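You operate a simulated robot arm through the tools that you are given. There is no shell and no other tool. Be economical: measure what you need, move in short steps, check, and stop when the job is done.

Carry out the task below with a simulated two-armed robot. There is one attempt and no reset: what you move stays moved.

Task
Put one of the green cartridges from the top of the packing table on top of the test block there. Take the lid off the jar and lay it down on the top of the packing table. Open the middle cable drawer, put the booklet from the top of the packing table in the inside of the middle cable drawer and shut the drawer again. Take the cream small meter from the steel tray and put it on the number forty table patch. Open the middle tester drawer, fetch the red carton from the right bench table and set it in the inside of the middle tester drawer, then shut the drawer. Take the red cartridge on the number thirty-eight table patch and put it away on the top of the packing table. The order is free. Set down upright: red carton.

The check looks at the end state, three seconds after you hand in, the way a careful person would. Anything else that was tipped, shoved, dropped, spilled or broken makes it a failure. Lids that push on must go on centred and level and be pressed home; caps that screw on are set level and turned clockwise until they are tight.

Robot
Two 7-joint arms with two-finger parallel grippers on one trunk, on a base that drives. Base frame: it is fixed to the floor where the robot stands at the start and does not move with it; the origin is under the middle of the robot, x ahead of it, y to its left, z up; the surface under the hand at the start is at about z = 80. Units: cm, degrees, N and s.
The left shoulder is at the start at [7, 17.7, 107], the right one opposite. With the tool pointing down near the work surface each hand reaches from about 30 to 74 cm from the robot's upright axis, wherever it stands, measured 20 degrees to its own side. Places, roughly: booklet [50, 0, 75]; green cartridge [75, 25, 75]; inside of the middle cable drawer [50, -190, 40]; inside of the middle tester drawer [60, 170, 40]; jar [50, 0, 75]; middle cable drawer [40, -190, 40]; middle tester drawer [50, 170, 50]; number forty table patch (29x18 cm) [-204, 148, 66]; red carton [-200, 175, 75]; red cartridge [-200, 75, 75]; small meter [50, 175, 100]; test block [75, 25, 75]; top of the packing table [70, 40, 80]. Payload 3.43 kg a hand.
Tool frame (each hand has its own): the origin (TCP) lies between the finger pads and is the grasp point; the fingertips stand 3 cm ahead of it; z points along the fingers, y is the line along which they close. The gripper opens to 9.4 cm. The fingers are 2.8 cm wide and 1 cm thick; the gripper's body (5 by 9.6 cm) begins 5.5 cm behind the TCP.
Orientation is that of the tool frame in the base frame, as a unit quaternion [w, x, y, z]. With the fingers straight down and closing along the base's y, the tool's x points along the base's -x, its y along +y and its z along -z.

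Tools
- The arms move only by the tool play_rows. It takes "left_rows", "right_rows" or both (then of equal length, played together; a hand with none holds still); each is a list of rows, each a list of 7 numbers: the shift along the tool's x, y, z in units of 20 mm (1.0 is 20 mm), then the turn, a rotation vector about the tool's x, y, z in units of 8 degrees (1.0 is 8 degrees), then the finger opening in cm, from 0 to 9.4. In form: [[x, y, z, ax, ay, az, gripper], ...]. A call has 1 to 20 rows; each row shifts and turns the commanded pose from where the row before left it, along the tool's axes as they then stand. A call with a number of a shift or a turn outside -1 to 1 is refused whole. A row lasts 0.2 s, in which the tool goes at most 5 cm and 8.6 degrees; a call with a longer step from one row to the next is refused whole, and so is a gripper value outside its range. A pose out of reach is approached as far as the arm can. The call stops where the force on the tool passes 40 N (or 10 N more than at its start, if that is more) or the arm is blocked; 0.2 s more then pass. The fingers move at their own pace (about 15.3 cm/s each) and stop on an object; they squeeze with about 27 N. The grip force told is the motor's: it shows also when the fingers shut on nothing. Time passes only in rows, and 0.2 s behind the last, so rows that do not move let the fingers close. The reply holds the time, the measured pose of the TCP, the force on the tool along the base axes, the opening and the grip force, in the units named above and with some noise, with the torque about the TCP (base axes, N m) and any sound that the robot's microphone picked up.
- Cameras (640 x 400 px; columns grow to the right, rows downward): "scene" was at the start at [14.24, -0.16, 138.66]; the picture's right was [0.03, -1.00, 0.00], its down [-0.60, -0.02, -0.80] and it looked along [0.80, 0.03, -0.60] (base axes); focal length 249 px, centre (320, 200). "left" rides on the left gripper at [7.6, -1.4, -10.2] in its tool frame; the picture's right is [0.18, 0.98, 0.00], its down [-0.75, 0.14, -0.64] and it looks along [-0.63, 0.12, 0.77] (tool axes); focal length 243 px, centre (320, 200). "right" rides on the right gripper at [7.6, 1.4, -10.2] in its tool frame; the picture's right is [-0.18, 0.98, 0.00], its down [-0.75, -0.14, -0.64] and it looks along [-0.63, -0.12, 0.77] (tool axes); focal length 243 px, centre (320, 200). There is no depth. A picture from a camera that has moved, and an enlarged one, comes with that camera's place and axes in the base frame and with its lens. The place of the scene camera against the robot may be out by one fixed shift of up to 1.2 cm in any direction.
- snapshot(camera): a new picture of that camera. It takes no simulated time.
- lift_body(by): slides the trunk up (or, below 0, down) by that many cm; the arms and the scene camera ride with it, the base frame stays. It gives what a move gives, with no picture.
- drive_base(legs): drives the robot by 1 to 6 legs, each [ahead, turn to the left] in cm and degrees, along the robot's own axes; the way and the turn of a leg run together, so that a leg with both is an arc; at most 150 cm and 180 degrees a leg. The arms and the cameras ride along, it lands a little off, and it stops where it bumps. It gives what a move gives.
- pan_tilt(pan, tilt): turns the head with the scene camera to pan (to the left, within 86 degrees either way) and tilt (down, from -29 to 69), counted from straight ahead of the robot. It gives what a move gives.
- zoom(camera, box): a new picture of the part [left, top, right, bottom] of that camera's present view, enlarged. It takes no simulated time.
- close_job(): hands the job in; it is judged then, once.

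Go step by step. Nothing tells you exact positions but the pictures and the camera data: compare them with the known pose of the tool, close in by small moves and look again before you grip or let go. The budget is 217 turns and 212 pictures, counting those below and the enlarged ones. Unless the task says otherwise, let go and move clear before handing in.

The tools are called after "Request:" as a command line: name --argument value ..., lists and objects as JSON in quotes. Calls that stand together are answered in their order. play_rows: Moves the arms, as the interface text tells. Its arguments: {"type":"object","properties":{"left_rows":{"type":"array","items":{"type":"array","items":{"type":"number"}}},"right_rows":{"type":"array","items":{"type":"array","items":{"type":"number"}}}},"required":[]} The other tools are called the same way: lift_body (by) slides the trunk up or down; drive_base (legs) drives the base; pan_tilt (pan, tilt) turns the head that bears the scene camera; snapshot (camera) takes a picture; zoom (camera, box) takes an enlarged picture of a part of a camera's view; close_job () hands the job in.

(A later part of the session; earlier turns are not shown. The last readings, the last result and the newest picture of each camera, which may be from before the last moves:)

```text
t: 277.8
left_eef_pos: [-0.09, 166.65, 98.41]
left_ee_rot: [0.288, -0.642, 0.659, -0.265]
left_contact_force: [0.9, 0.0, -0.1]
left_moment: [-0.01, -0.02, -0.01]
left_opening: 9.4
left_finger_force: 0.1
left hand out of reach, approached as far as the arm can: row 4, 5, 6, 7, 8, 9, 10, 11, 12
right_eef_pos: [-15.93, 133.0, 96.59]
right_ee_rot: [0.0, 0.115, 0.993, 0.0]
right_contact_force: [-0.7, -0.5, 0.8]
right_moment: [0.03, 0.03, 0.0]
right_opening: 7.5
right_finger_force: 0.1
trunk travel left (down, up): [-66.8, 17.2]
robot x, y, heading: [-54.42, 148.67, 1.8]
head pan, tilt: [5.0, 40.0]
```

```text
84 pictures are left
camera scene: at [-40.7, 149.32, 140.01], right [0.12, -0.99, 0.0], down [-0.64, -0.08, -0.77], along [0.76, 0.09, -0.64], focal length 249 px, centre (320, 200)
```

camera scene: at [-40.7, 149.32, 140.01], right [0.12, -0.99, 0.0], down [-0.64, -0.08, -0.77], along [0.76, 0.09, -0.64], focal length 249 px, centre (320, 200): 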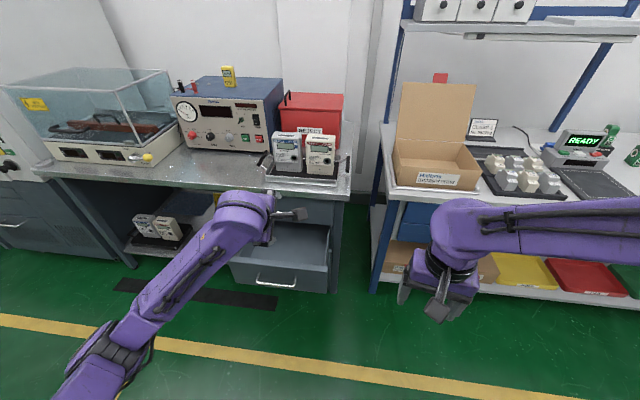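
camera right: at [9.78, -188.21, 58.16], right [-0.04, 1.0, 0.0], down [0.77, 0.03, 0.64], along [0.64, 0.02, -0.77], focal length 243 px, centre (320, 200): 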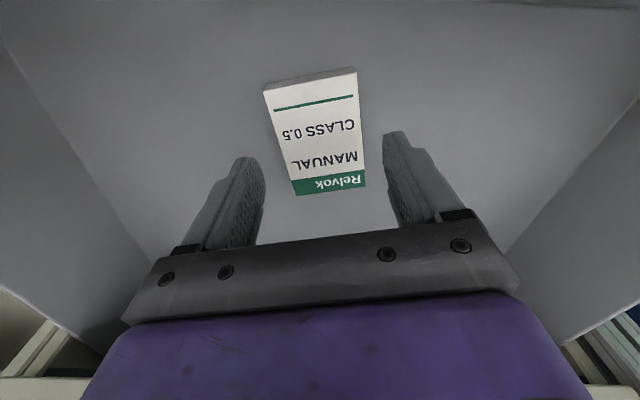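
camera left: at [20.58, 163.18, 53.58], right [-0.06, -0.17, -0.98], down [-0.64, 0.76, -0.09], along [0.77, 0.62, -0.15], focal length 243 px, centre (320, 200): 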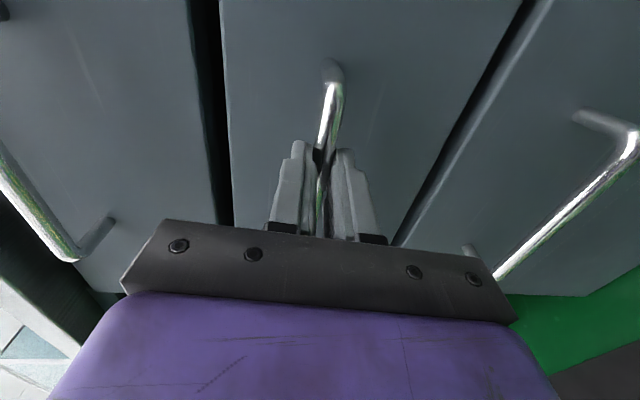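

The left wrist can't finish that way; undo its turns in reverse order to restore the tool-down pose, and use the right hand for the meter.

Request:
play_rows --left_rows '[[0, 0, 0, 0.92, 0, 0, 9.4], [0, 0, 0, 0.92, 0, 0, 9.4], [0, 0, 0, 0.92, 0, 0, 9.4], [0, 0, 0, 0.92, 0, 0, 9.4], [0, 0, 0, 0.92, 0, 0, 9.4], [0, 0, 0, 0.92, 0, 0, 9.4], [0, 0, 0, 0, 0, 0.95, 9.4], [0, 0, 0, 0, 0, 0.95, 9.4], [0, 0, 0, 0, 0, 0.95, 9.4], [0, 0, 0, 0, 0, 0.95, 9.4], [0, 0, 0, 0, 0, 0.95, 9.4], [0, 0, 0, 0, 0, 0.95, 9.4], [0, 0, 0, 0, 0, 0.95, 9.4], [0, 0, 0, 0, 0, 0.95, 9.4], [0, 0, 0, 0, 0, 0.95, 9.4], [0, 0, 0, 0, 0, 0.95, 9.4], [0, 0, 0, 0, 0, 0.95, 9.4], [0, 0, 0, 0, 0, 0.8, 9.4]]'

Request:
play_rows --left_rows '[[0, 0.5, 0, 0, 0.95, 0, 9.4], [0, 0.5, 0, 0, 0.95, 0, 9.4], [0, 0.5, 0, 0, 0.95, 0, 9.4], [0, 0.5, 0, 0, 0.95, 0, 9.4], [0, 0.5, 0, 0, 0.95, 0, 9.4], [0, 0.5, 0, 0, 0.95, 0, 9.4], [0, 0.5, 0, 0, 0.95, 0, 9.4], [0, 0.5, 0, 0, 0.95, 0, 9.4], [0, 0.5, 0, 0, 0.95, 0, 9.4], [0, 0.5, 0, 0, 0.95, 0, 9.4], [0, 0.5, 0, 0, 0.95, 0, 9.4], [0, 0.5, 0, 0, 0.8, 0, 9.4]]'

```text
t: 281.6
left_eef_pos: [0.15, 171.96, 107.21]
left_ee_rot: [0.708, 0.017, 0.706, 0.011]
left_contact_force: [-0.5, -0.5, 0.1]
left_moment: [-0.04, 0.04, -0.02]
left_opening: 9.4
left_finger_force: 0.0
left hand out of reach, approached as far as the arm can: row 5, 6, 7
right_eef_pos: [-15.96, 133.02, 96.59]
right_ee_rot: [0.0, 0.115, 0.993, 0.0]
right_contact_force: [0.4, 0.4, -0.2]
right_moment: [-0.01, 0.02, -0.03]
right_opening: 7.51
right_finger_force: 0.0
trunk travel left (down, up): [-66.8, 17.2]
robot x, y, heading: [-54.5, 148.86, 2.3]
head pan, tilt: [5.0, 40.0]
```

```text
t: 284.2
left_eef_pos: [0.32, 184.09, 107.57]
left_ee_rot: [0.001, 0.004, 1.0, 0.019]
left_contact_force: [-0.1, 0.6, 0.0]
left_moment: [-0.02, 0.0, -0.01]
left_opening: 9.4
left_finger_force: 0.0
right_eef_pos: [-15.82, 133.03, 96.55]
right_ee_rot: [0.0, 0.114, 0.993, 0.0]
right_contact_force: [-0.2, 0.4, -0.3]
right_moment: [0.0, -0.01, 0.02]
right_opening: 7.53
right_finger_force: 0.1
trunk travel left (down, up): [-66.8, 17.2]
robot x, y, heading: [-54.59, 148.78, 1.9]
head pan, tilt: [5.0, 40.0]
```

Left is restored. Retract it, raise the right hand, then drive in and turn toward the tray.

Request:
play_rows --left_rows '[[0.9, 0, -0.5, 0, 0, 0, 9.4], [0.9, 0, -0.5, 0, 0, 0, 9.4], [0.9, 0, -0.5, 0, 0, 0, 9.4], [0.9, 0, -0.5, 0, 0, 0, 9.4], [0.9, 0, -0.5, 0, 0, 0, 9.4], [0.5, 0, 0, 0, 0, 0, 9.4]]' --right_rows '[[0, 0, -1, 0, 0, -0.9, 9.4], [0, 0, -1, 0, 0, -0.9, 9.4], [0, 0, -1, 0, 0, -0.9, 9.4], [0, 0, -1, 0, 0, -0.9, 9.4], [0, 0, -1, 0, 0, -0.9, 9.4], [0, 0, -0.8, 0, 0, -0.9, 9.4]]'

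Request:
drive_base --legs '[[36, 0], [0, 25]]'

Request:
pan_tilt --pan -15 --tilt 40

Request:
snapshot --camera "scene"

```text
t: 285.6
left_eef_pos: [-9.7, 184.11, 112.53]
left_ee_rot: [0.003, 0.004, 1.0, 0.018]
left_contact_force: [-0.8, 0.1, 0.6]
left_moment: [-0.01, -0.01, 0.01]
left_opening: 9.39
left_finger_force: 0.1
right_eef_pos: [-15.81, 133.25, 108.34]
right_ee_rot: [0.0, -0.261, 0.965, -0.001]
right_contact_force: [0.3, 0.1, 0.0]
right_moment: [0.03, -0.03, 0.01]
right_opening: 9.41
right_finger_force: 0.1
trunk travel left (down, up): [-66.8, 17.2]
robot x, y, heading: [-54.5, 148.64, 1.9]
head pan, tilt: [5.0, 40.0]
```

```text
t: 289.2
left_eef_pos: [8.08, 200.62, 112.54]
left_ee_rot: [-0.002, -0.208, 0.978, 0.019]
left_contact_force: [-0.7, 0.4, 0.2]
left_moment: [0.01, 0.0, -0.01]
left_opening: 9.39
left_finger_force: 0.0
right_eef_pos: [23.61, 151.9, 108.34]
right_ee_rot: [0.001, -0.459, 0.888, -0.001]
right_contact_force: [0.0, 0.4, -0.6]
right_moment: [-0.01, 0.01, 0.01]
right_opening: 9.4
right_finger_force: 0.2
trunk travel left (down, up): [-66.8, 17.2]
robot x, y, heading: [-18.4, 149.92, 26.2]
head pan, tilt: [5.0, 40.0]
```

```text
t: 290.0
left_eef_pos: [8.13, 200.61, 112.65]
left_ee_rot: [-0.002, -0.209, 0.978, 0.019]
left_contact_force: [0.2, -0.5, -0.9]
left_moment: [0.0, -0.02, -0.02]
left_opening: 9.43
left_finger_force: 0.0
right_eef_pos: [23.53, 151.98, 108.38]
right_ee_rot: [0.001, -0.459, 0.889, 0.001]
right_contact_force: [-0.4, -0.3, 0.2]
right_moment: [0.04, 0.02, 0.01]
right_opening: 9.41
right_finger_force: 0.1
trunk travel left (down, up): [-66.8, 17.2]
robot x, y, heading: [-18.35, 149.41, 26.3]
head pan, tilt: [-15.0, 40.0]
```

```text
83 pictures are left
camera scene: at [-4.89, 153.28, 140.01], right [0.2, -0.98, 0.0], down [-0.63, -0.13, -0.77], along [0.75, 0.15, -0.64], focal length 249 px, centre (320, 200)
```

scene: 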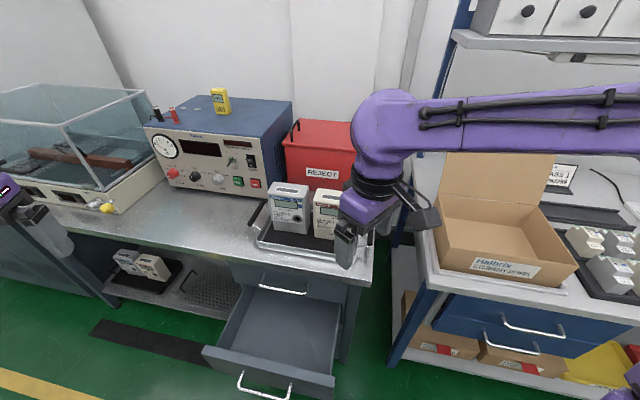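

Request:
zoom --camera "scene" --box '[230, 160, 390, 280]'

Request:
snapshot --camera "right"

```text
3.33 times, centred on (310, 220) of scene
camera zoom: at [-4.89, 153.28, 140.01], right [0.2, -0.98, 0.0], down [-0.63, -0.13, -0.77], along [0.75, 0.15, -0.64], focal length 829 px, centre (353, 133)
```

zoom: 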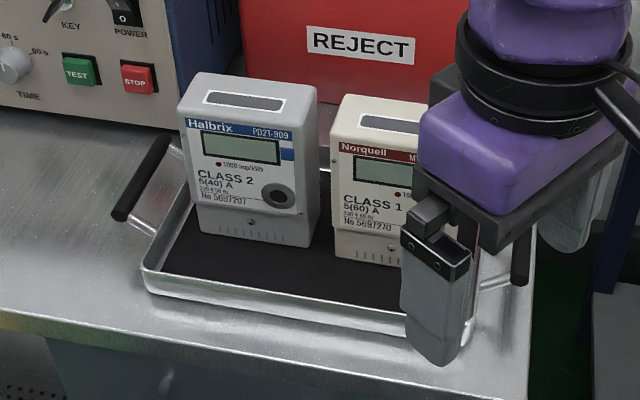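

```text
81 pictures are left
camera right: at [17.96, 146.4, 118.69], right [-0.7, 0.72, 0.0], down [0.55, 0.53, 0.64], along [0.46, 0.45, -0.77], focal length 243 px, centre (320, 200)
```

right: 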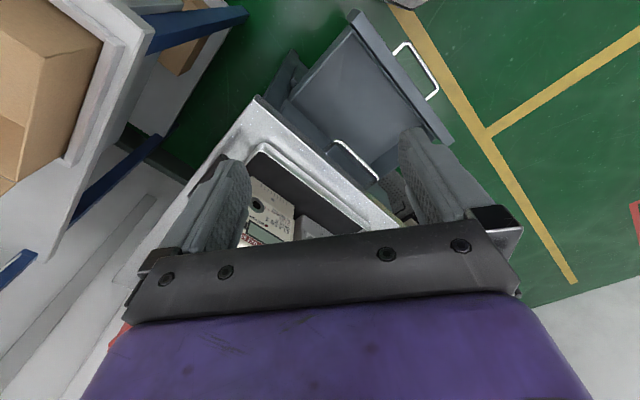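

Cream meter centre ≈(47.9,160), top ≈96.5. Rotate the right hand to close along x and go above it.

Request:
play_rows --right_rows '[[0, 0, 0.6, 0, 0, -0.9, 9.4], [0, 0, 0.6, 0, 0, -0.9, 9.4], [0, 0, 0.6, 0, 0, -0.9, 9.4], [0, 0, 0.6, 0, 0, -0.9, 9.4], [0, 0, 0.2, 0, 0, -0.83, 9.4], [-0.31, -0.94, 0, 0, 0, 0, 9.4], [-0.31, -0.94, 0, 0, 0, 0, 9.4], [-0.31, -0.94, 0, 0, 0, 0, 9.4], [-0.31, -0.94, 0, 0, 0, 0, 9.4], [-0.31, -0.94, 0, 0, 0, 0, 9.4], [-0.31, -0.94, 0, 0, 0, 0, 9.4], [-0.31, -0.94, 0, 0, 0, 0, 9.4], [-0.31, -0.94, 0, 0, 0, 0, 9.4], [-0.31, -0.94, 0, 0, 0, 0, 9.4], [-0.31, -0.94, 0, 0, 0, 0, 9.4], [-0.31, -0.94, 0, 0, 0, 0, 9.4]]'

Request:
snapshot --camera "right"

Request:
zoom --camera "scene" --box '[230, 140, 390, 260]'

```text
t: 293.4
left_eef_pos: [8.12, 200.61, 112.51]
left_ee_rot: [-0.002, -0.208, 0.978, 0.02]
left_contact_force: [-0.5, 0.6, -0.3]
left_moment: [-0.01, 0.01, -0.03]
left_opening: 9.42
left_finger_force: 0.0
right_eef_pos: [44.05, 158.55, 103.12]
right_ee_rot: [0.001, 0.708, -0.706, 0.0]
right_contact_force: [0.5, -0.3, -0.5]
right_moment: [0.03, -0.03, -0.01]
right_opening: 9.4
right_finger_force: 0.0
trunk travel left (down, up): [-66.8, 17.2]
robot x, y, heading: [-18.43, 149.89, 26.6]
head pan, tilt: [-15.0, 40.0]
```

```text
80 pictures are left
camera right: at [42.73, 150.95, 113.54], right [-0.98, 0.18, 0.0], down [0.14, 0.75, 0.64], along [0.12, 0.63, -0.77], focal length 243 px, centre (320, 200)
```

right: 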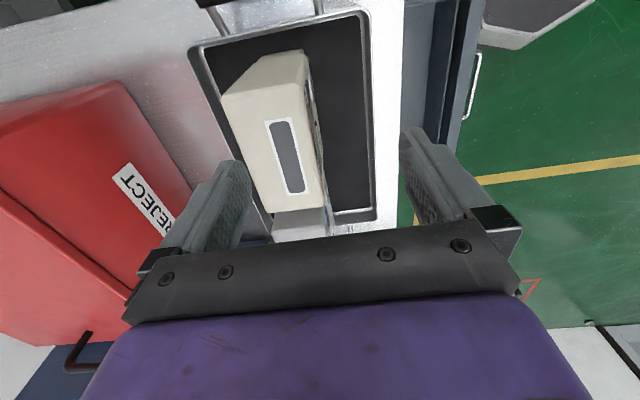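

```text
3.33 times, centred on (310, 200) of scene
camera zoom: at [-4.79, 153.32, 140.0], right [0.2, -0.98, 0.0], down [-0.63, -0.13, -0.77], along [0.75, 0.15, -0.64], focal length 829 px, centre (353, 200)
```

zoom: 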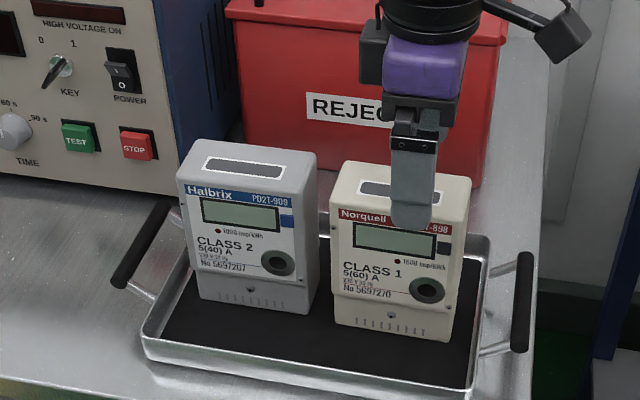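

Meter: x 44.9–50.6, y 154.9–165.6. Centre over it and descend.

Request:
play_rows --right_rows '[[-0.45, -0.93, 0, 0, 0, 0, 9.4], [-0.42, -0.92, 0, 0, 0, 0, 9.4], [0, 0, 0.6, 0, 0, 0, 9.4], [0, 0, 0, 0, 0, 0, 9.4]]'

Request:
snapshot --camera "right"

```text
t: 294.4
left_eef_pos: [8.07, 200.58, 112.6]
left_ee_rot: [-0.003, -0.208, 0.978, 0.019]
left_contact_force: [-0.5, 0.3, -0.8]
left_moment: [-0.01, 0.02, -0.03]
left_opening: 9.39
left_finger_force: 0.0
right_eef_pos: [47.97, 160.61, 101.78]
right_ee_rot: [0.0, 0.708, -0.707, 0.001]
right_contact_force: [-0.2, -0.1, 0.1]
right_moment: [0.0, -0.01, -0.04]
right_opening: 9.43
right_finger_force: 0.1
trunk travel left (down, up): [-66.8, 17.2]
robot x, y, heading: [-18.27, 150.09, 26.4]
head pan, tilt: [-15.0, 40.0]
```

```text
78 pictures are left
camera right: at [46.61, 152.92, 112.18], right [-0.98, 0.18, 0.0], down [0.14, 0.76, 0.64], along [0.12, 0.63, -0.77], focal length 243 px, centre (320, 200)
```

right: 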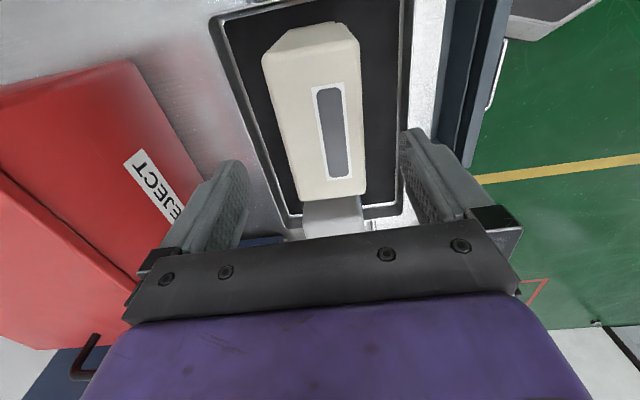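

Request:
play_rows --right_rows '[[0, 0, 0.8, 0, 0, 0, 9.4], [0, 0, 0.8, 0, 0, 0, 9.4], [0, 0, 0.8, 0, 0, 0, 9.4], [0, 0, 0.8, 0, 0, 0, 9.4], [0, 0, 0.8, 0, 0, 0, 9.4], [0, 0, 0, 0, 0, 0, 9.4]]'

Request:
snapshot --camera "right"

Request:
zoom --camera "scene" --box '[230, 140, 390, 260]'

```text
t: 295.8
left_eef_pos: [8.02, 200.57, 112.53]
left_ee_rot: [-0.001, -0.208, 0.978, 0.02]
left_contact_force: [-0.5, 0.5, -0.7]
left_moment: [0.01, 0.01, 0.05]
left_opening: 9.39
left_finger_force: 0.0
right_eef_pos: [47.91, 160.29, 93.91]
right_ee_rot: [0.0, 0.708, -0.706, 0.001]
right_contact_force: [-0.1, 0.3, 0.2]
right_moment: [0.01, 0.01, 0.01]
right_opening: 9.39
right_finger_force: 0.0
trunk travel left (down, up): [-66.8, 17.2]
robot x, y, heading: [-18.29, 149.72, 26.5]
head pan, tilt: [-15.0, 40.0]
```

```text
77 pictures are left
camera right: at [46.47, 152.74, 104.28], right [-0.98, 0.18, 0.0], down [0.14, 0.75, 0.64], along [0.12, 0.63, -0.77], focal length 243 px, centre (320, 200)
```

right: 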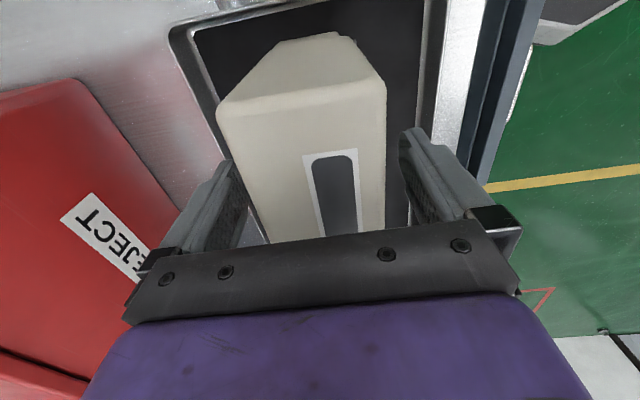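

```text
3.33 times, centred on (310, 200) of scene
camera zoom: at [-4.93, 153.26, 140.02], right [0.2, -0.98, 0.0], down [-0.63, -0.13, -0.77], along [0.75, 0.15, -0.64], focal length 829 px, centre (353, 200)
```

zoom: 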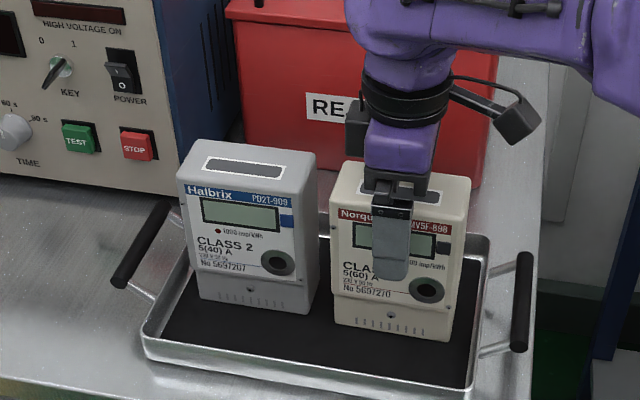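

Straddles the meter. Grip and lift.

Request:
play_rows --right_rows '[[0, 0, 0, 0, 0, 0, 7], [0, 0, 0, 0, 0, 0, 5], [0, 0, 0, 0, 0, 0, 4], [0, 0, 0, 0, 0, 0, 4], [0, 0, -0.3, 0, 0, 0, 4], [0, 0, -0.6, 0, 0, 0, 4], [0, 0, -0.8, 0, 0, 0, 4], [0, 0, -0.8, 0, 0, 0, 4], [0, 0, -0.8, 0, 0, 0, 4], [0, 0, -0.8, 0, 0, 0, 4]]'

Request:
zoom --camera "scene" --box '[230, 120, 390, 260]'

```text
t: 298.0
left_eef_pos: [8.03, 200.53, 112.49]
left_ee_rot: [-0.003, -0.209, 0.978, 0.02]
left_contact_force: [-0.3, -1.0, 0.4]
left_moment: [-0.01, 0.0, -0.02]
left_opening: 9.41
left_finger_force: 0.0
right_eef_pos: [47.96, 160.42, 102.17]
right_ee_rot: [0.0, 0.707, -0.707, 0.0]
right_contact_force: [0.0, -1.0, -3.8]
right_moment: [-0.02, 0.0, 0.03]
right_opening: 6.26
right_finger_force: 26.9
trunk travel left (down, up): [-66.8, 17.2]
robot x, y, heading: [-18.25, 149.91, 26.6]
head pan, tilt: [-15.0, 40.0]
```

```text
2.86 times, centred on (310, 190) of scene
camera zoom: at [-4.85, 153.27, 140.0], right [0.2, -0.98, 0.0], down [-0.63, -0.13, -0.77], along [0.75, 0.15, -0.64], focal length 711 px, centre (349, 229)
```

zoom: 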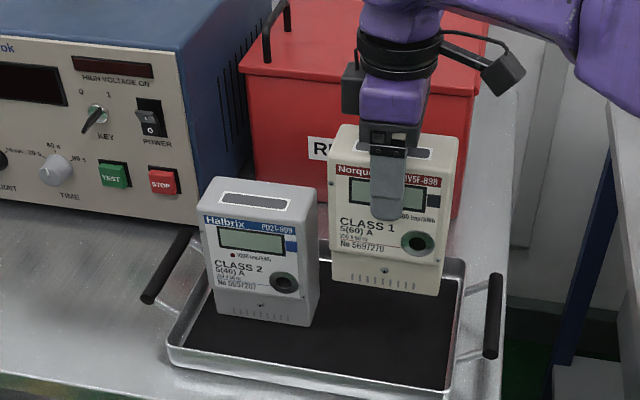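

Meter held. Raise a bit, back out, turn to face the other bench (x≈-200) and look.

Request:
lift_body --by 8

Request:
drive_base --legs '[[-42, 0], [0, 153.5], [60, 0]]'

Request:
pan_tilt --pan 0 --tilt 35

Request:
snapshot --camera "scene"

```text
t: 299.2
left_eef_pos: [8.14, 200.6, 120.49]
left_ee_rot: [-0.002, -0.209, 0.978, 0.019]
left_contact_force: [0.2, -0.2, 0.2]
left_moment: [-0.01, -0.02, 0.03]
left_opening: 9.43
left_finger_force: 0.1
right_eef_pos: [48.02, 160.5, 110.16]
right_ee_rot: [0.0, 0.707, -0.707, 0.0]
right_contact_force: [-0.8, -0.4, -4.0]
right_moment: [-0.01, -0.02, 0.0]
right_opening: 6.27
right_finger_force: 27.4
trunk travel left (down, up): [-74.8, 9.2]
robot x, y, heading: [-18.43, 149.62, 26.7]
head pan, tilt: [-15.0, 40.0]
```

```text
t: 311.2
left_eef_pos: [-162.26, 94.69, 120.52]
left_ee_rot: [0.019, 1.0, -0.012, -0.002]
left_contact_force: [0.2, 0.3, -0.3]
left_moment: [0.0, -0.03, 0.03]
left_opening: 9.39
left_finger_force: 0.1
right_eef_pos: [-181.1, 148.04, 110.04]
right_ee_rot: [0.0, 0.844, 0.536, 0.001]
right_contact_force: [0.4, -0.3, -4.4]
right_moment: [0.02, 0.04, -0.01]
right_opening: 6.24
right_finger_force: 27.4
trunk travel left (down, up): [-74.8, 9.2]
robot x, y, heading: [-116.48, 129.33, -178.8]
head pan, tilt: [-15.0, 40.0]
```

```text
t: 311.9
left_eef_pos: [-162.4, 94.74, 120.49]
left_ee_rot: [0.019, 1.0, -0.011, -0.002]
left_contact_force: [0.4, 0.0, -0.7]
left_moment: [-0.03, 0.01, 0.02]
left_opening: 9.43
left_finger_force: 0.0
right_eef_pos: [-181.14, 148.16, 110.08]
right_ee_rot: [0.001, 0.845, 0.536, 0.002]
right_contact_force: [0.4, 0.4, -4.3]
right_moment: [-0.01, -0.03, -0.03]
right_opening: 6.21
right_finger_force: 27.1
trunk travel left (down, up): [-74.8, 9.2]
robot x, y, heading: [-116.8, 129.55, -178.8]
head pan, tilt: [0.0, 35.0]
```

```text
74 pictures are left
camera scene: at [-130.18, 128.72, 148.75], right [-0.02, 1.0, 0.0], down [0.57, 0.01, -0.82], along [-0.82, -0.02, -0.57], focal length 249 px, centre (320, 200)
```

scene: 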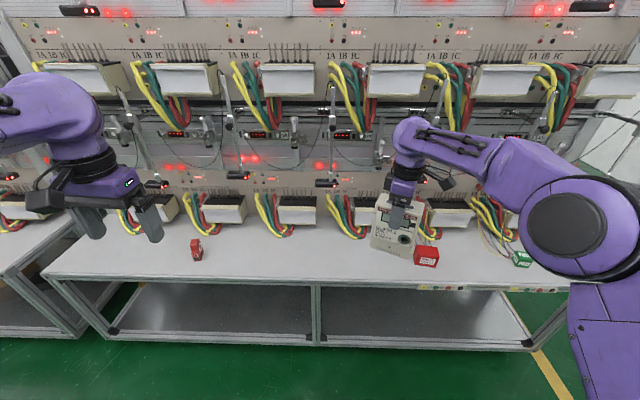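

Request:
zoom --camera "scene" --box '[160, 160, 560, 310]'

```text
1.60 times, centred on (360, 235) of scene
camera zoom: at [-130.18, 128.72, 148.75], right [-0.02, 1.0, 0.0], down [0.57, 0.01, -0.82], along [-0.82, -0.02, -0.57], focal length 398 px, centre (256, 144)
```

zoom: 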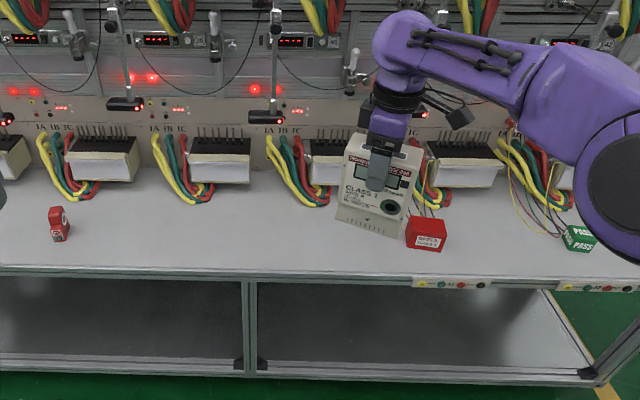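

Request:
zoom --camera "scene" --box '[320, 120, 370, 150]'

Request:
zoom --camera "scene" --box '[150, 120, 200, 150]'

Request:
snapshot --camera "right"

```text
12.80 times, centred on (345, 135) of scene
camera zoom: at [-130.18, 128.72, 148.75], right [-0.02, 1.0, 0.0], down [0.57, 0.01, -0.82], along [-0.82, -0.02, -0.57], focal length 3184 px, centre (0, 1032)
```

zoom: 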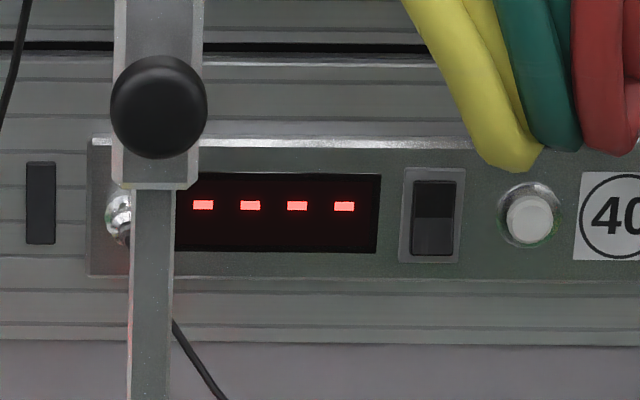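

```text
12.80 times, centred on (175, 135) of scene
camera zoom: at [-130.18, 128.72, 148.75], right [-0.02, 1.0, 0.0], down [0.57, 0.01, -0.82], along [-0.82, -0.02, -0.57], focal length 3184 px, centre (2176, 1032)
```

zoom: 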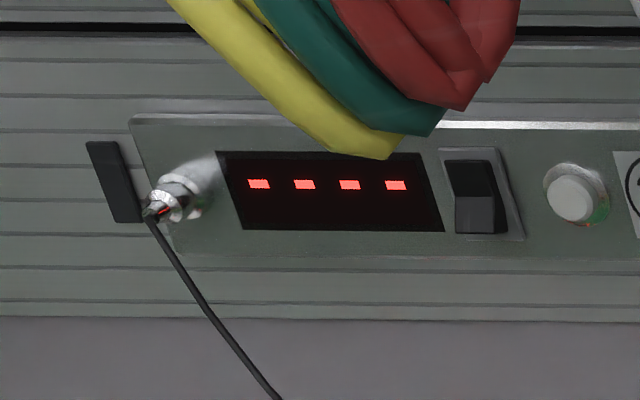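

```text
70 pictures are left
camera right: at [-176.65, 154.36, 120.44], right [0.81, -0.58, 0.0], down [-0.45, -0.62, 0.64], along [-0.37, -0.52, -0.77], focal length 243 px, centre (320, 200)
```

right: 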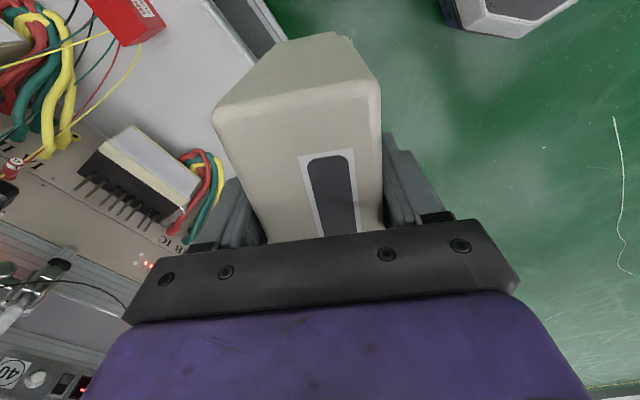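

The "40" station is the one at y≈148, as told. Square the meter, lower it a bit and drive in 18 cm.

Request:
lift_body --by -15

Request:
play_rows --right_rows '[[0, 0, 0, 0, 0, -0.8, 4], [0, 0, 0, 0, 0, -0.8, 4], [0, 0, 0, 0, 0, -0.8, 4], [0, 0, 0, 0, 0, -0.75, 4]]'

Request:
drive_base --legs '[[18, 0]]'

Request:
pan_tilt --pan -15 --tilt 45

Request:
snapshot --camera "scene"

Request:
snapshot --camera "right"

```text
t: 313.7
left_eef_pos: [-162.26, 94.74, 105.55]
left_ee_rot: [0.019, 1.0, -0.012, -0.002]
left_contact_force: [0.3, -0.4, 0.2]
left_moment: [0.01, 0.05, -0.02]
left_opening: 9.42
left_finger_force: 0.1
right_eef_pos: [-181.09, 148.1, 95.28]
right_ee_rot: [0.0, 0.844, 0.536, 0.001]
right_contact_force: [-0.6, -0.3, -3.9]
right_moment: [-0.03, 0.0, 0.01]
right_opening: 6.22
right_finger_force: 26.7
trunk travel left (down, up): [-59.8, 24.2]
robot x, y, heading: [-116.62, 129.34, -179.1]
head pan, tilt: [0.0, 35.0]
```

```text
t: 314.7
left_eef_pos: [-162.33, 94.83, 105.64]
left_ee_rot: [0.019, 1.0, -0.012, -0.002]
left_contact_force: [0.0, 0.3, -0.7]
left_moment: [-0.01, 0.01, 0.02]
left_opening: 9.41
left_finger_force: 0.1
right_eef_pos: [-181.06, 148.1, 95.11]
right_ee_rot: [0.0, 0.707, 0.707, 0.001]
right_contact_force: [0.2, -0.5, -4.5]
right_moment: [-0.02, 0.01, -0.01]
right_opening: 6.25
right_finger_force: 26.7
trunk travel left (down, up): [-59.8, 24.2]
robot x, y, heading: [-116.78, 129.56, -178.7]
head pan, tilt: [0.0, 35.0]
```

```text
t: 316.2
left_eef_pos: [-180.31, 94.31, 105.51]
left_ee_rot: [0.019, 1.0, -0.011, -0.002]
left_contact_force: [0.5, 0.0, -1.4]
left_moment: [-0.02, -0.02, -0.03]
left_opening: 9.42
left_finger_force: 0.2
right_eef_pos: [-199.04, 147.73, 95.1]
right_ee_rot: [0.0, 0.707, 0.707, 0.001]
right_contact_force: [0.0, -0.2, -4.6]
right_moment: [0.0, -0.02, -0.03]
right_opening: 6.22
right_finger_force: 26.9
trunk travel left (down, up): [-59.8, 24.2]
robot x, y, heading: [-135.05, 129.05, -178.5]
head pan, tilt: [0.0, 35.0]
```

```text
t: 317.0
left_eef_pos: [-180.19, 94.31, 105.45]
left_ee_rot: [0.019, 1.0, -0.011, -0.002]
left_contact_force: [0.0, 0.2, -0.7]
left_moment: [0.0, 0.02, 0.01]
left_opening: 9.4
left_finger_force: 0.1
right_eef_pos: [-198.91, 147.67, 95.19]
right_ee_rot: [0.0, 0.707, 0.708, 0.002]
right_contact_force: [0.0, -0.1, -4.9]
right_moment: [0.01, 0.03, -0.05]
right_opening: 6.25
right_finger_force: 27.0
trunk travel left (down, up): [-59.8, 24.2]
robot x, y, heading: [-135.17, 128.91, -178.7]
head pan, tilt: [-15.0, 45.0]
```

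```text
69 pictures are left
camera scene: at [-147.2, 130.41, 132.28], right [0.24, 0.97, 0.0], down [0.69, -0.17, -0.71], along [-0.69, 0.17, -0.71], focal length 249 px, centre (320, 200)
```

scene: 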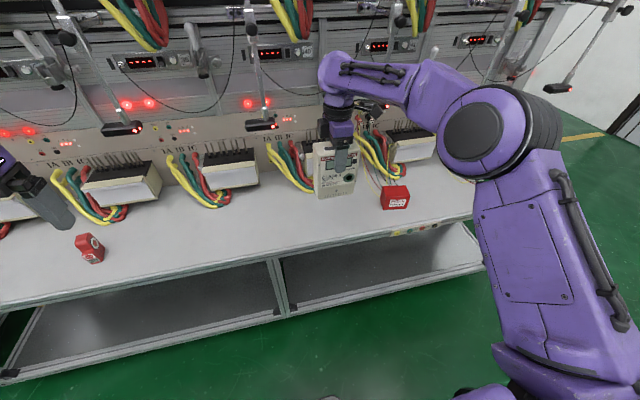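

```text
68 pictures are left
camera right: at [-197.64, 155.18, 105.45], right [0.98, -0.18, 0.0], down [-0.14, -0.75, 0.64], along [-0.12, -0.63, -0.77], focal length 243 px, centre (320, 200)
```

right: 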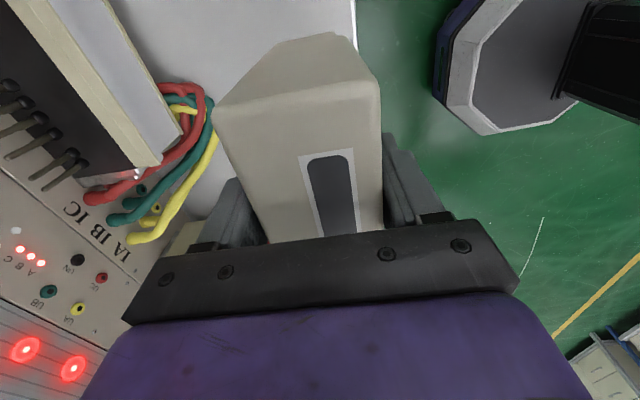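

Table top there is ≈66. Move 4.5 cm in and lower the meter.

Request:
play_rows --right_rows '[[0, -0.8, 0, 0, 0, 0, 4], [0, -0.8, 0, 0, 0, 0, 4], [0, -0.65, 0, 0, 0, 0, 4], [0, 0, 0.9, 0, 0, 0, 4], [0, 0, 0.9, 0, 0, 0, 4], [0, 0, 0.9, 0, 0, 0, 4], [0, 0, 0.9, 0, 0, 0, 4], [0, 0, 0.9, 0, 0, 0, 4], [0, 0, 0.9, 0, 0, 0, 4], [0, 0, 0.9, 0, 0, 0, 4]]'

Request:
zoom --camera "scene" --box '[230, 90, 430, 250]'

```text
t: 319.2
left_eef_pos: [-180.36, 94.25, 105.52]
left_ee_rot: [0.019, 1.0, -0.011, -0.003]
left_contact_force: [0.1, -0.5, 0.2]
left_moment: [0.01, 0.03, 0.0]
left_opening: 9.42
left_finger_force: 0.0
right_eef_pos: [-203.84, 147.72, 82.81]
right_ee_rot: [0.0, 0.706, 0.708, -0.001]
right_contact_force: [0.0, -1.0, -4.8]
right_moment: [-0.03, -0.03, 0.04]
right_opening: 6.24
right_finger_force: 27.4
trunk travel left (down, up): [-59.8, 24.2]
robot x, y, heading: [-134.59, 129.43, -179.0]
head pan, tilt: [-15.0, 45.0]
```

```text
2.50 times, centred on (330, 170) of scene
camera zoom: at [-147.29, 130.42, 132.27], right [0.24, 0.97, 0.0], down [0.69, -0.17, -0.71], along [-0.69, 0.17, -0.71], focal length 622 px, centre (295, 275)
```

zoom: 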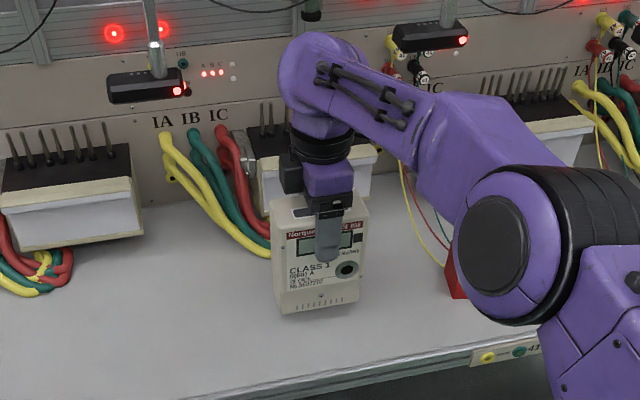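

Request:
play_rows --right_rows '[[0, 0, 0.6, 0, 0, 0, 4], [0, 0, 0.5, 0, 0, 0, 4], [0, 0, 0.4, 0, 0, 0, 4], [0, 0, 0.15, 0, 0, 0, 4], [0, 0, 0.15, 0, 0, 0, 4], [0, 0, 0.15, 0, 0, 0, 4], [0, 0, 0.1, 0, 0, 0, 4]]'

Request:
zoom --camera "scene" --box '[230, 90, 430, 250]'

```text
t: 320.8
left_eef_pos: [-179.91, 94.11, 105.71]
left_ee_rot: [0.018, 1.0, -0.01, -0.003]
left_contact_force: [-1.3, 0.5, -0.5]
left_moment: [0.03, 0.0, 0.0]
left_opening: 9.41
left_finger_force: 0.0
right_eef_pos: [-203.57, 147.7, 78.75]
right_ee_rot: [-0.002, 0.707, 0.707, -0.001]
right_contact_force: [-8.0, 1.3, 24.9]
right_moment: [-0.03, 0.35, 0.03]
right_opening: 6.24
right_finger_force: 26.8
trunk travel left (down, up): [-59.8, 24.2]
robot x, y, heading: [-135.34, 128.91, -178.8]
head pan, tilt: [-15.0, 45.0]
```

```text
2.50 times, centred on (330, 170) of scene
camera zoom: at [-146.87, 130.3, 132.33], right [0.24, 0.97, 0.0], down [0.69, -0.17, -0.71], along [-0.69, 0.17, -0.71], focal length 622 px, centre (295, 275)
```

zoom: 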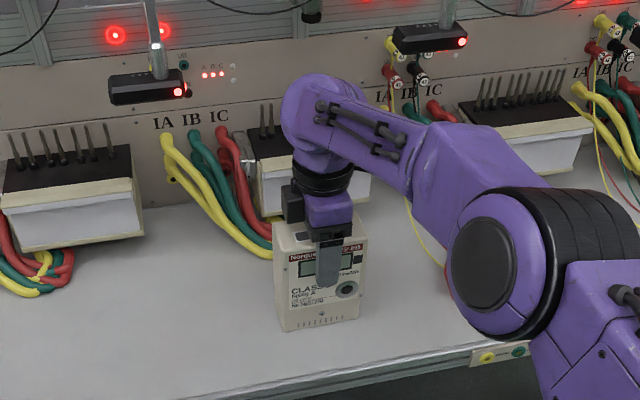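

Contact with the table as expected. Ease, open, rise straight up.

Request:
play_rows --right_rows '[[0, 0, -0.15, 0, 0, 0, 4], [0, 0, 0, 0, 0, 0, 6.6], [0, 0, 0, 0, 0, 0, 7.5], [0, 0, 0, 0, 0, 0, 8.5], [0, 0, -0.5, 0, 0, 0, 8.5], [0, 0, -0.9, 0, 0, 0, 8.5], [0, 0, -0.9, 0, 0, 0, 8.5], [0, 0, -0.9, 0, 0, 0, 8.5], [0, 0, -0.9, 0, 0, 0, 8.5], [0, 0, -0.9, 0, 0, 0, 8.5], [0, 0, -0.9, 0, 0, 0, 8.5]]'

Request:
drive_base --legs '[[-20, 0]]'

Request:
snapshot --camera "scene"

```text
t: 323.2
left_eef_pos: [-180.1, 94.31, 105.6]
left_ee_rot: [0.02, 1.0, -0.01, -0.003]
left_contact_force: [0.6, 0.4, -0.1]
left_moment: [-0.02, -0.04, 0.0]
left_opening: 9.39
left_finger_force: 0.1
right_eef_pos: [-203.5, 147.54, 90.47]
right_ee_rot: [0.0, 0.706, 0.708, 0.0]
right_contact_force: [0.0, -0.4, 0.4]
right_moment: [0.0, -0.01, 0.01]
right_opening: 8.5
right_finger_force: 0.0
trunk travel left (down, up): [-59.8, 24.2]
robot x, y, heading: [-134.63, 129.05, -178.7]
head pan, tilt: [-15.0, 45.0]
```

```text
t: 324.8
left_eef_pos: [-160.21, 94.68, 105.69]
left_ee_rot: [0.019, 1.0, -0.01, -0.003]
left_contact_force: [-1.2, 0.3, 0.6]
left_moment: [0.0, 0.01, 0.0]
left_opening: 9.4
left_finger_force: 0.0
right_eef_pos: [-183.68, 147.94, 90.47]
right_ee_rot: [-0.001, 0.706, 0.708, 0.0]
right_contact_force: [0.8, -0.1, 0.2]
right_moment: [-0.02, 0.01, -0.01]
right_opening: 8.49
right_finger_force: 0.1
trunk travel left (down, up): [-59.8, 24.2]
robot x, y, heading: [-115.05, 129.86, -178.5]
head pan, tilt: [-15.0, 45.0]
```

```text
65 pictures are left
camera scene: at [-127.17, 130.84, 132.29], right [0.24, 0.97, 0.0], down [0.69, -0.17, -0.71], along [-0.69, 0.17, -0.71], focal length 249 px, centre (320, 200)
```

scene: 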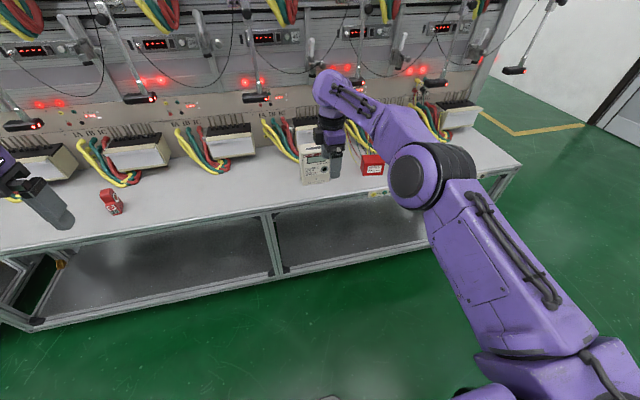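

Meter stands on patch 40. Now the red carton: retract the right hand, turn 13° right and drive in.

Request:
play_rows --right_rows '[[0, 0.95, -0.3, 0, 0, 0, 9.4], [0, 0.95, -0.3, 0, 0, 0, 9.4], [0, 0.95, -0.3, 0, 0, 0, 9.4], [0, 0.95, -0.3, 0, 0, 0, 9.4], [0, 0.95, -0.3, 0, 0, 0, 9.4], [0, 0.95, 0, 0, 0, 0, 9.4], [0, 0.95, 0, 0, 0, 0, 9.4], [0, 0.95, 0, 0, 0, 0, 9.4], [0, 0.95, 0, 0, 0, 0, 9.4], [0, 0.95, 0, 0, 0, 0, 9.4], [0, 0.95, 0, 0, 0, 0, 9.4]]'

Request:
drive_base --legs '[[0, -13.5], [35, 0]]'

Request:
pan_tilt --pan -15 --tilt 48

Request:
snapshot --camera "scene"

Request:
snapshot --camera "right"

```text
t: 327.2
left_eef_pos: [-160.12, 94.71, 105.59]
left_ee_rot: [0.019, 1.0, -0.01, -0.003]
left_contact_force: [0.8, 1.3, 0.6]
left_moment: [0.04, -0.01, 0.0]
left_opening: 9.4
left_finger_force: 0.0
right_eef_pos: [-162.96, 148.0, 93.37]
right_ee_rot: [-0.001, 0.706, 0.708, 0.0]
right_contact_force: [-0.2, -0.5, 0.2]
right_moment: [-0.04, 0.01, -0.03]
right_opening: 9.41
right_finger_force: 0.0
trunk travel left (down, up): [-59.8, 24.2]
robot x, y, heading: [-114.63, 129.4, -178.5]
head pan, tilt: [-15.0, 45.0]
```

```text
t: 330.3
left_eef_pos: [-201.23, 113.39, 105.54]
left_ee_rot: [0.019, 0.992, -0.125, -0.005]
left_contact_force: [0.5, 0.6, 0.9]
left_moment: [0.0, -0.03, 0.0]
left_opening: 9.4
left_finger_force: 0.0
right_eef_pos: [-191.63, 166.05, 93.25]
right_ee_rot: [-0.001, 0.783, 0.622, 0.001]
right_contact_force: [-0.3, 0.0, -0.3]
right_moment: [0.01, -0.01, -0.01]
right_opening: 9.37
right_finger_force: 0.1
trunk travel left (down, up): [-59.8, 24.2]
robot x, y, heading: [-148.82, 136.93, 168.0]
head pan, tilt: [-15.0, 45.0]
```

```text
t: 330.9
left_eef_pos: [-201.29, 113.47, 105.62]
left_ee_rot: [0.018, 0.992, -0.125, -0.004]
left_contact_force: [-0.6, 0.8, -1.0]
left_moment: [0.04, 0.01, 0.02]
left_opening: 9.4
left_finger_force: 0.0
right_eef_pos: [-191.81, 165.96, 93.34]
right_ee_rot: [-0.001, 0.783, 0.622, 0.001]
right_contact_force: [-1.1, -0.3, 0.4]
right_moment: [0.03, 0.0, 0.01]
right_opening: 9.42
right_finger_force: 0.1
trunk travel left (down, up): [-59.8, 24.2]
robot x, y, heading: [-148.78, 137.11, 168.4]
head pan, tilt: [-15.0, 48.0]
```

```text
64 pictures are left
camera scene: at [-160.48, 141.04, 131.86], right [0.45, 0.89, 0.0], down [0.66, -0.34, -0.67], along [-0.6, 0.3, -0.74], focal length 249 px, centre (320, 200)
```

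scene: 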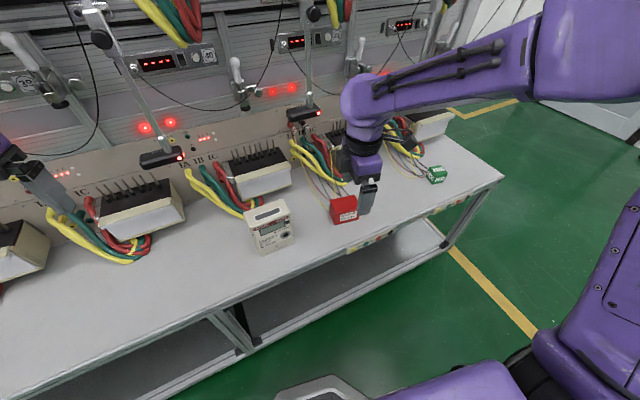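

```text
63 pictures are left
camera right: at [-188.58, 172.93, 103.73], right [0.92, -0.4, 0.0], down [-0.31, -0.7, 0.64], along [-0.26, -0.59, -0.77], focal length 243 px, centre (320, 200)
```

right: 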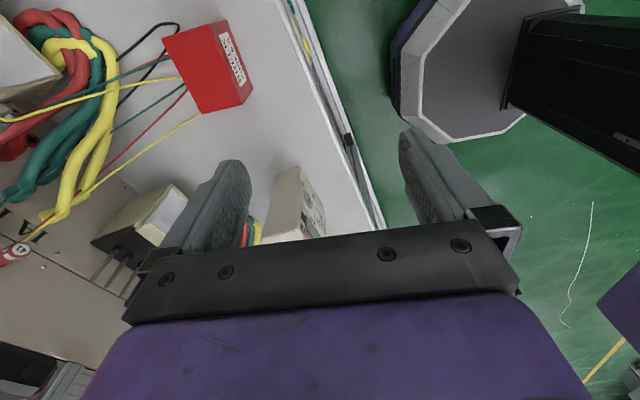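

Request:
zoom --camera "scene" --box '[290, 160, 410, 250]'

Request:
zoom --camera "right" --box '[120, 0, 300, 130]'

```text
4.44 times, centred on (350, 205) of scene
camera zoom: at [-160.48, 141.04, 131.86], right [0.45, 0.89, 0.0], down [0.66, -0.34, -0.67], along [-0.6, 0.3, -0.74], focal length 1106 px, centre (187, 178)
```

zoom: 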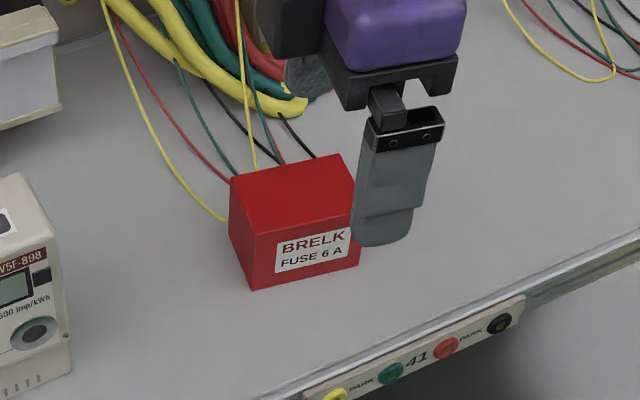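

```text
3.08 times, centred on (210, 65) of right
camera zoom: at [-188.58, 172.93, 103.73], right [0.92, -0.4, 0.0], down [-0.31, -0.7, 0.64], along [-0.26, -0.59, -0.77], focal length 746 px, centre (658, 615)
```

zoom: 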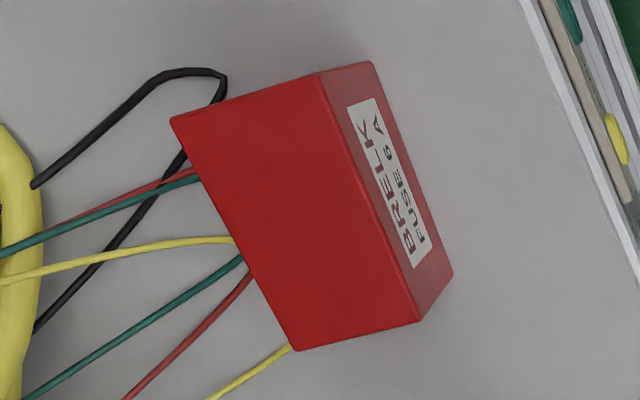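

Carton "BRELK FUSE 6A": 8.4×5.5×6.7 cm, centre (-203.6,171.9), matching the hand's yaw. Move above it.

Request:
play_rows --right_rows '[[0.2, -0.9, 0, 0, 0, 0, 7.8], [0.2, -0.9, 0, 0, 0, 0, 7.8], [0.22, -0.9, 0, 0, 0, 0, 7.8], [0.22, -0.9, 0, 0, 0, 0, 7.8], [0.23, -0.9, 0, 0, 0, 0, 7.8], [0.23, -0.9, 0, 0, 0, 0, 7.8], [0.24, -1, 0, 0, 0, 0, 7.8], [0, 0, 0.9, 0, 0, 0, 7.8], [0, 0, 0.9, 0, 0, 0, 7.8], [0, 0, 0.9, 0, 0, 0, 7.8]]'

Request:
snapshot --camera "right"

```text
t: 333.1
left_eef_pos: [-201.3, 113.37, 105.58]
left_ee_rot: [0.018, 0.992, -0.125, -0.004]
left_contact_force: [-0.6, 0.2, -0.3]
left_moment: [-0.06, 0.0, 0.03]
left_opening: 9.4
left_finger_force: 0.0
right_eef_pos: [-203.43, 172.18, 87.91]
right_ee_rot: [0.001, 0.783, 0.622, 0.0]
right_contact_force: [-0.9, 0.0, 0.2]
right_moment: [0.01, -0.02, 0.02]
right_opening: 7.81
right_finger_force: 0.1
trunk travel left (down, up): [-59.8, 24.2]
robot x, y, heading: [-148.93, 136.82, 168.1]
head pan, tilt: [-15.0, 48.0]
```

```text
60 pictures are left
camera right: at [-200.3, 179.04, 98.27], right [0.92, -0.4, 0.0], down [-0.31, -0.7, 0.64], along [-0.26, -0.59, -0.77], focal length 243 px, centre (320, 200)
```

right: 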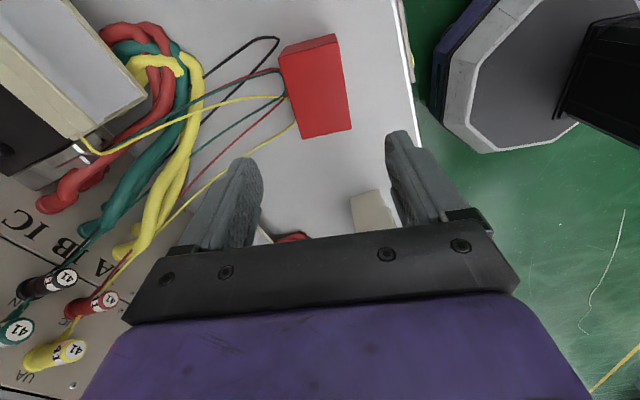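

Centred. Descend.

Request:
play_rows --right_rows '[[0, 0, 0.9, 0, 0, 0, 7.8], [0, 0, 0.9, 0, 0, 0, 7.8], [0, 0, 0.9, 0, 0, 0, 7.8], [0, 0, 0.9, 0, 0, 0, 7.8], [0, 0, 0.9, 0, 0, 0, 7.8], [0, 0, 0.9, 0, 0, 0, 7.8], [0, 0, 0.9, 0, 0, 0, 7.8], [0, 0, 0.9, 0, 0, 0, 7.8], [0, 0, 0.5, 0, 0, 0, 7.8], [0, 0, 0, 0, 0, 0, 7.8]]'

Request:
snapshot --camera "right"

```text
t: 335.3
left_eef_pos: [-201.12, 113.34, 105.7]
left_ee_rot: [0.019, 0.992, -0.125, -0.005]
left_contact_force: [-0.3, -0.4, -0.3]
left_moment: [-0.02, -0.01, 0.0]
left_opening: 9.4
left_finger_force: 0.0
right_eef_pos: [-203.26, 171.82, 72.57]
right_ee_rot: [-0.001, 0.783, 0.622, 0.001]
right_contact_force: [0.4, 0.1, -0.3]
right_moment: [0.03, 0.01, 0.03]
right_opening: 7.8
right_finger_force: 0.1
trunk travel left (down, up): [-59.8, 24.2]
robot x, y, heading: [-149.05, 136.82, 168.1]
head pan, tilt: [-15.0, 48.0]
```

```text
59 pictures are left
camera right: at [-200.17, 178.89, 82.96], right [0.92, -0.4, 0.0], down [-0.31, -0.7, 0.64], along [-0.26, -0.59, -0.77], focal length 243 px, centre (320, 200)
```

right: 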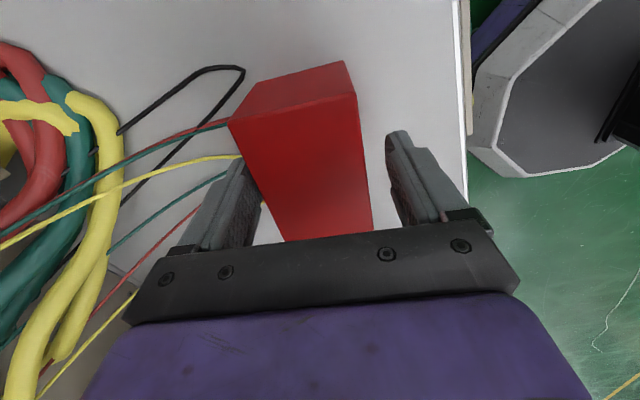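

Request:
play_rows --right_rows '[[0, 0, 0, 0, 0, 0, 6], [0, 0, 0, 0, 0, 0, 4], [0, 0, 0, 0, 0, 0, 3.5], [0, 0, 0, 0, 0, 0, 3.5], [0, 0, -0.3, 0, 0, 0, 3.5], [0, 0, -0.6, 0, 0, 0, 3.5], [0, 0, -0.9, 0, 0, 0, 3.5], [0, 0, -0.9, 0, 0, 0, 3.5], [0, 0, -0.9, 0, 0, 0, 3.5], [0, 0, -0.9, 0, 0, 0, 3.5], [0, 0, -0.9, 0, 0, 0, 3.5], [0, 0, -0.9, 0, 0, 0, 3.5]]'

Request:
snapshot --camera "scene"

```text
t: 337.9
left_eef_pos: [-201.13, 113.43, 105.55]
left_ee_rot: [0.019, 0.992, -0.125, -0.004]
left_contact_force: [-0.8, 0.4, 0.2]
left_moment: [-0.01, 0.02, 0.01]
left_opening: 9.39
left_finger_force: 0.0
right_eef_pos: [-203.38, 171.74, 85.17]
right_ee_rot: [0.0, 0.783, 0.622, 0.001]
right_contact_force: [-0.4, 0.5, -2.0]
right_moment: [0.03, -0.03, -0.01]
right_opening: 6.23
right_finger_force: 27.3
trunk travel left (down, up): [-59.8, 24.2]
robot x, y, heading: [-149.05, 137.24, 168.2]
head pan, tilt: [-15.0, 48.0]
```

```text
58 pictures are left
camera scene: at [-160.42, 141.02, 131.87], right [0.45, 0.89, 0.0], down [0.66, -0.34, -0.67], along [-0.6, 0.3, -0.74], focal length 249 px, centre (320, 200)
```

scene: 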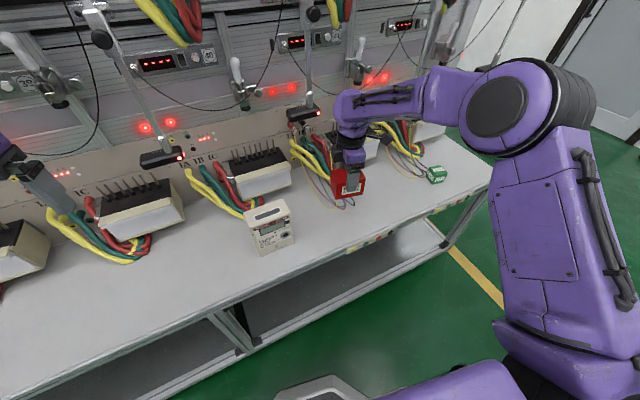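

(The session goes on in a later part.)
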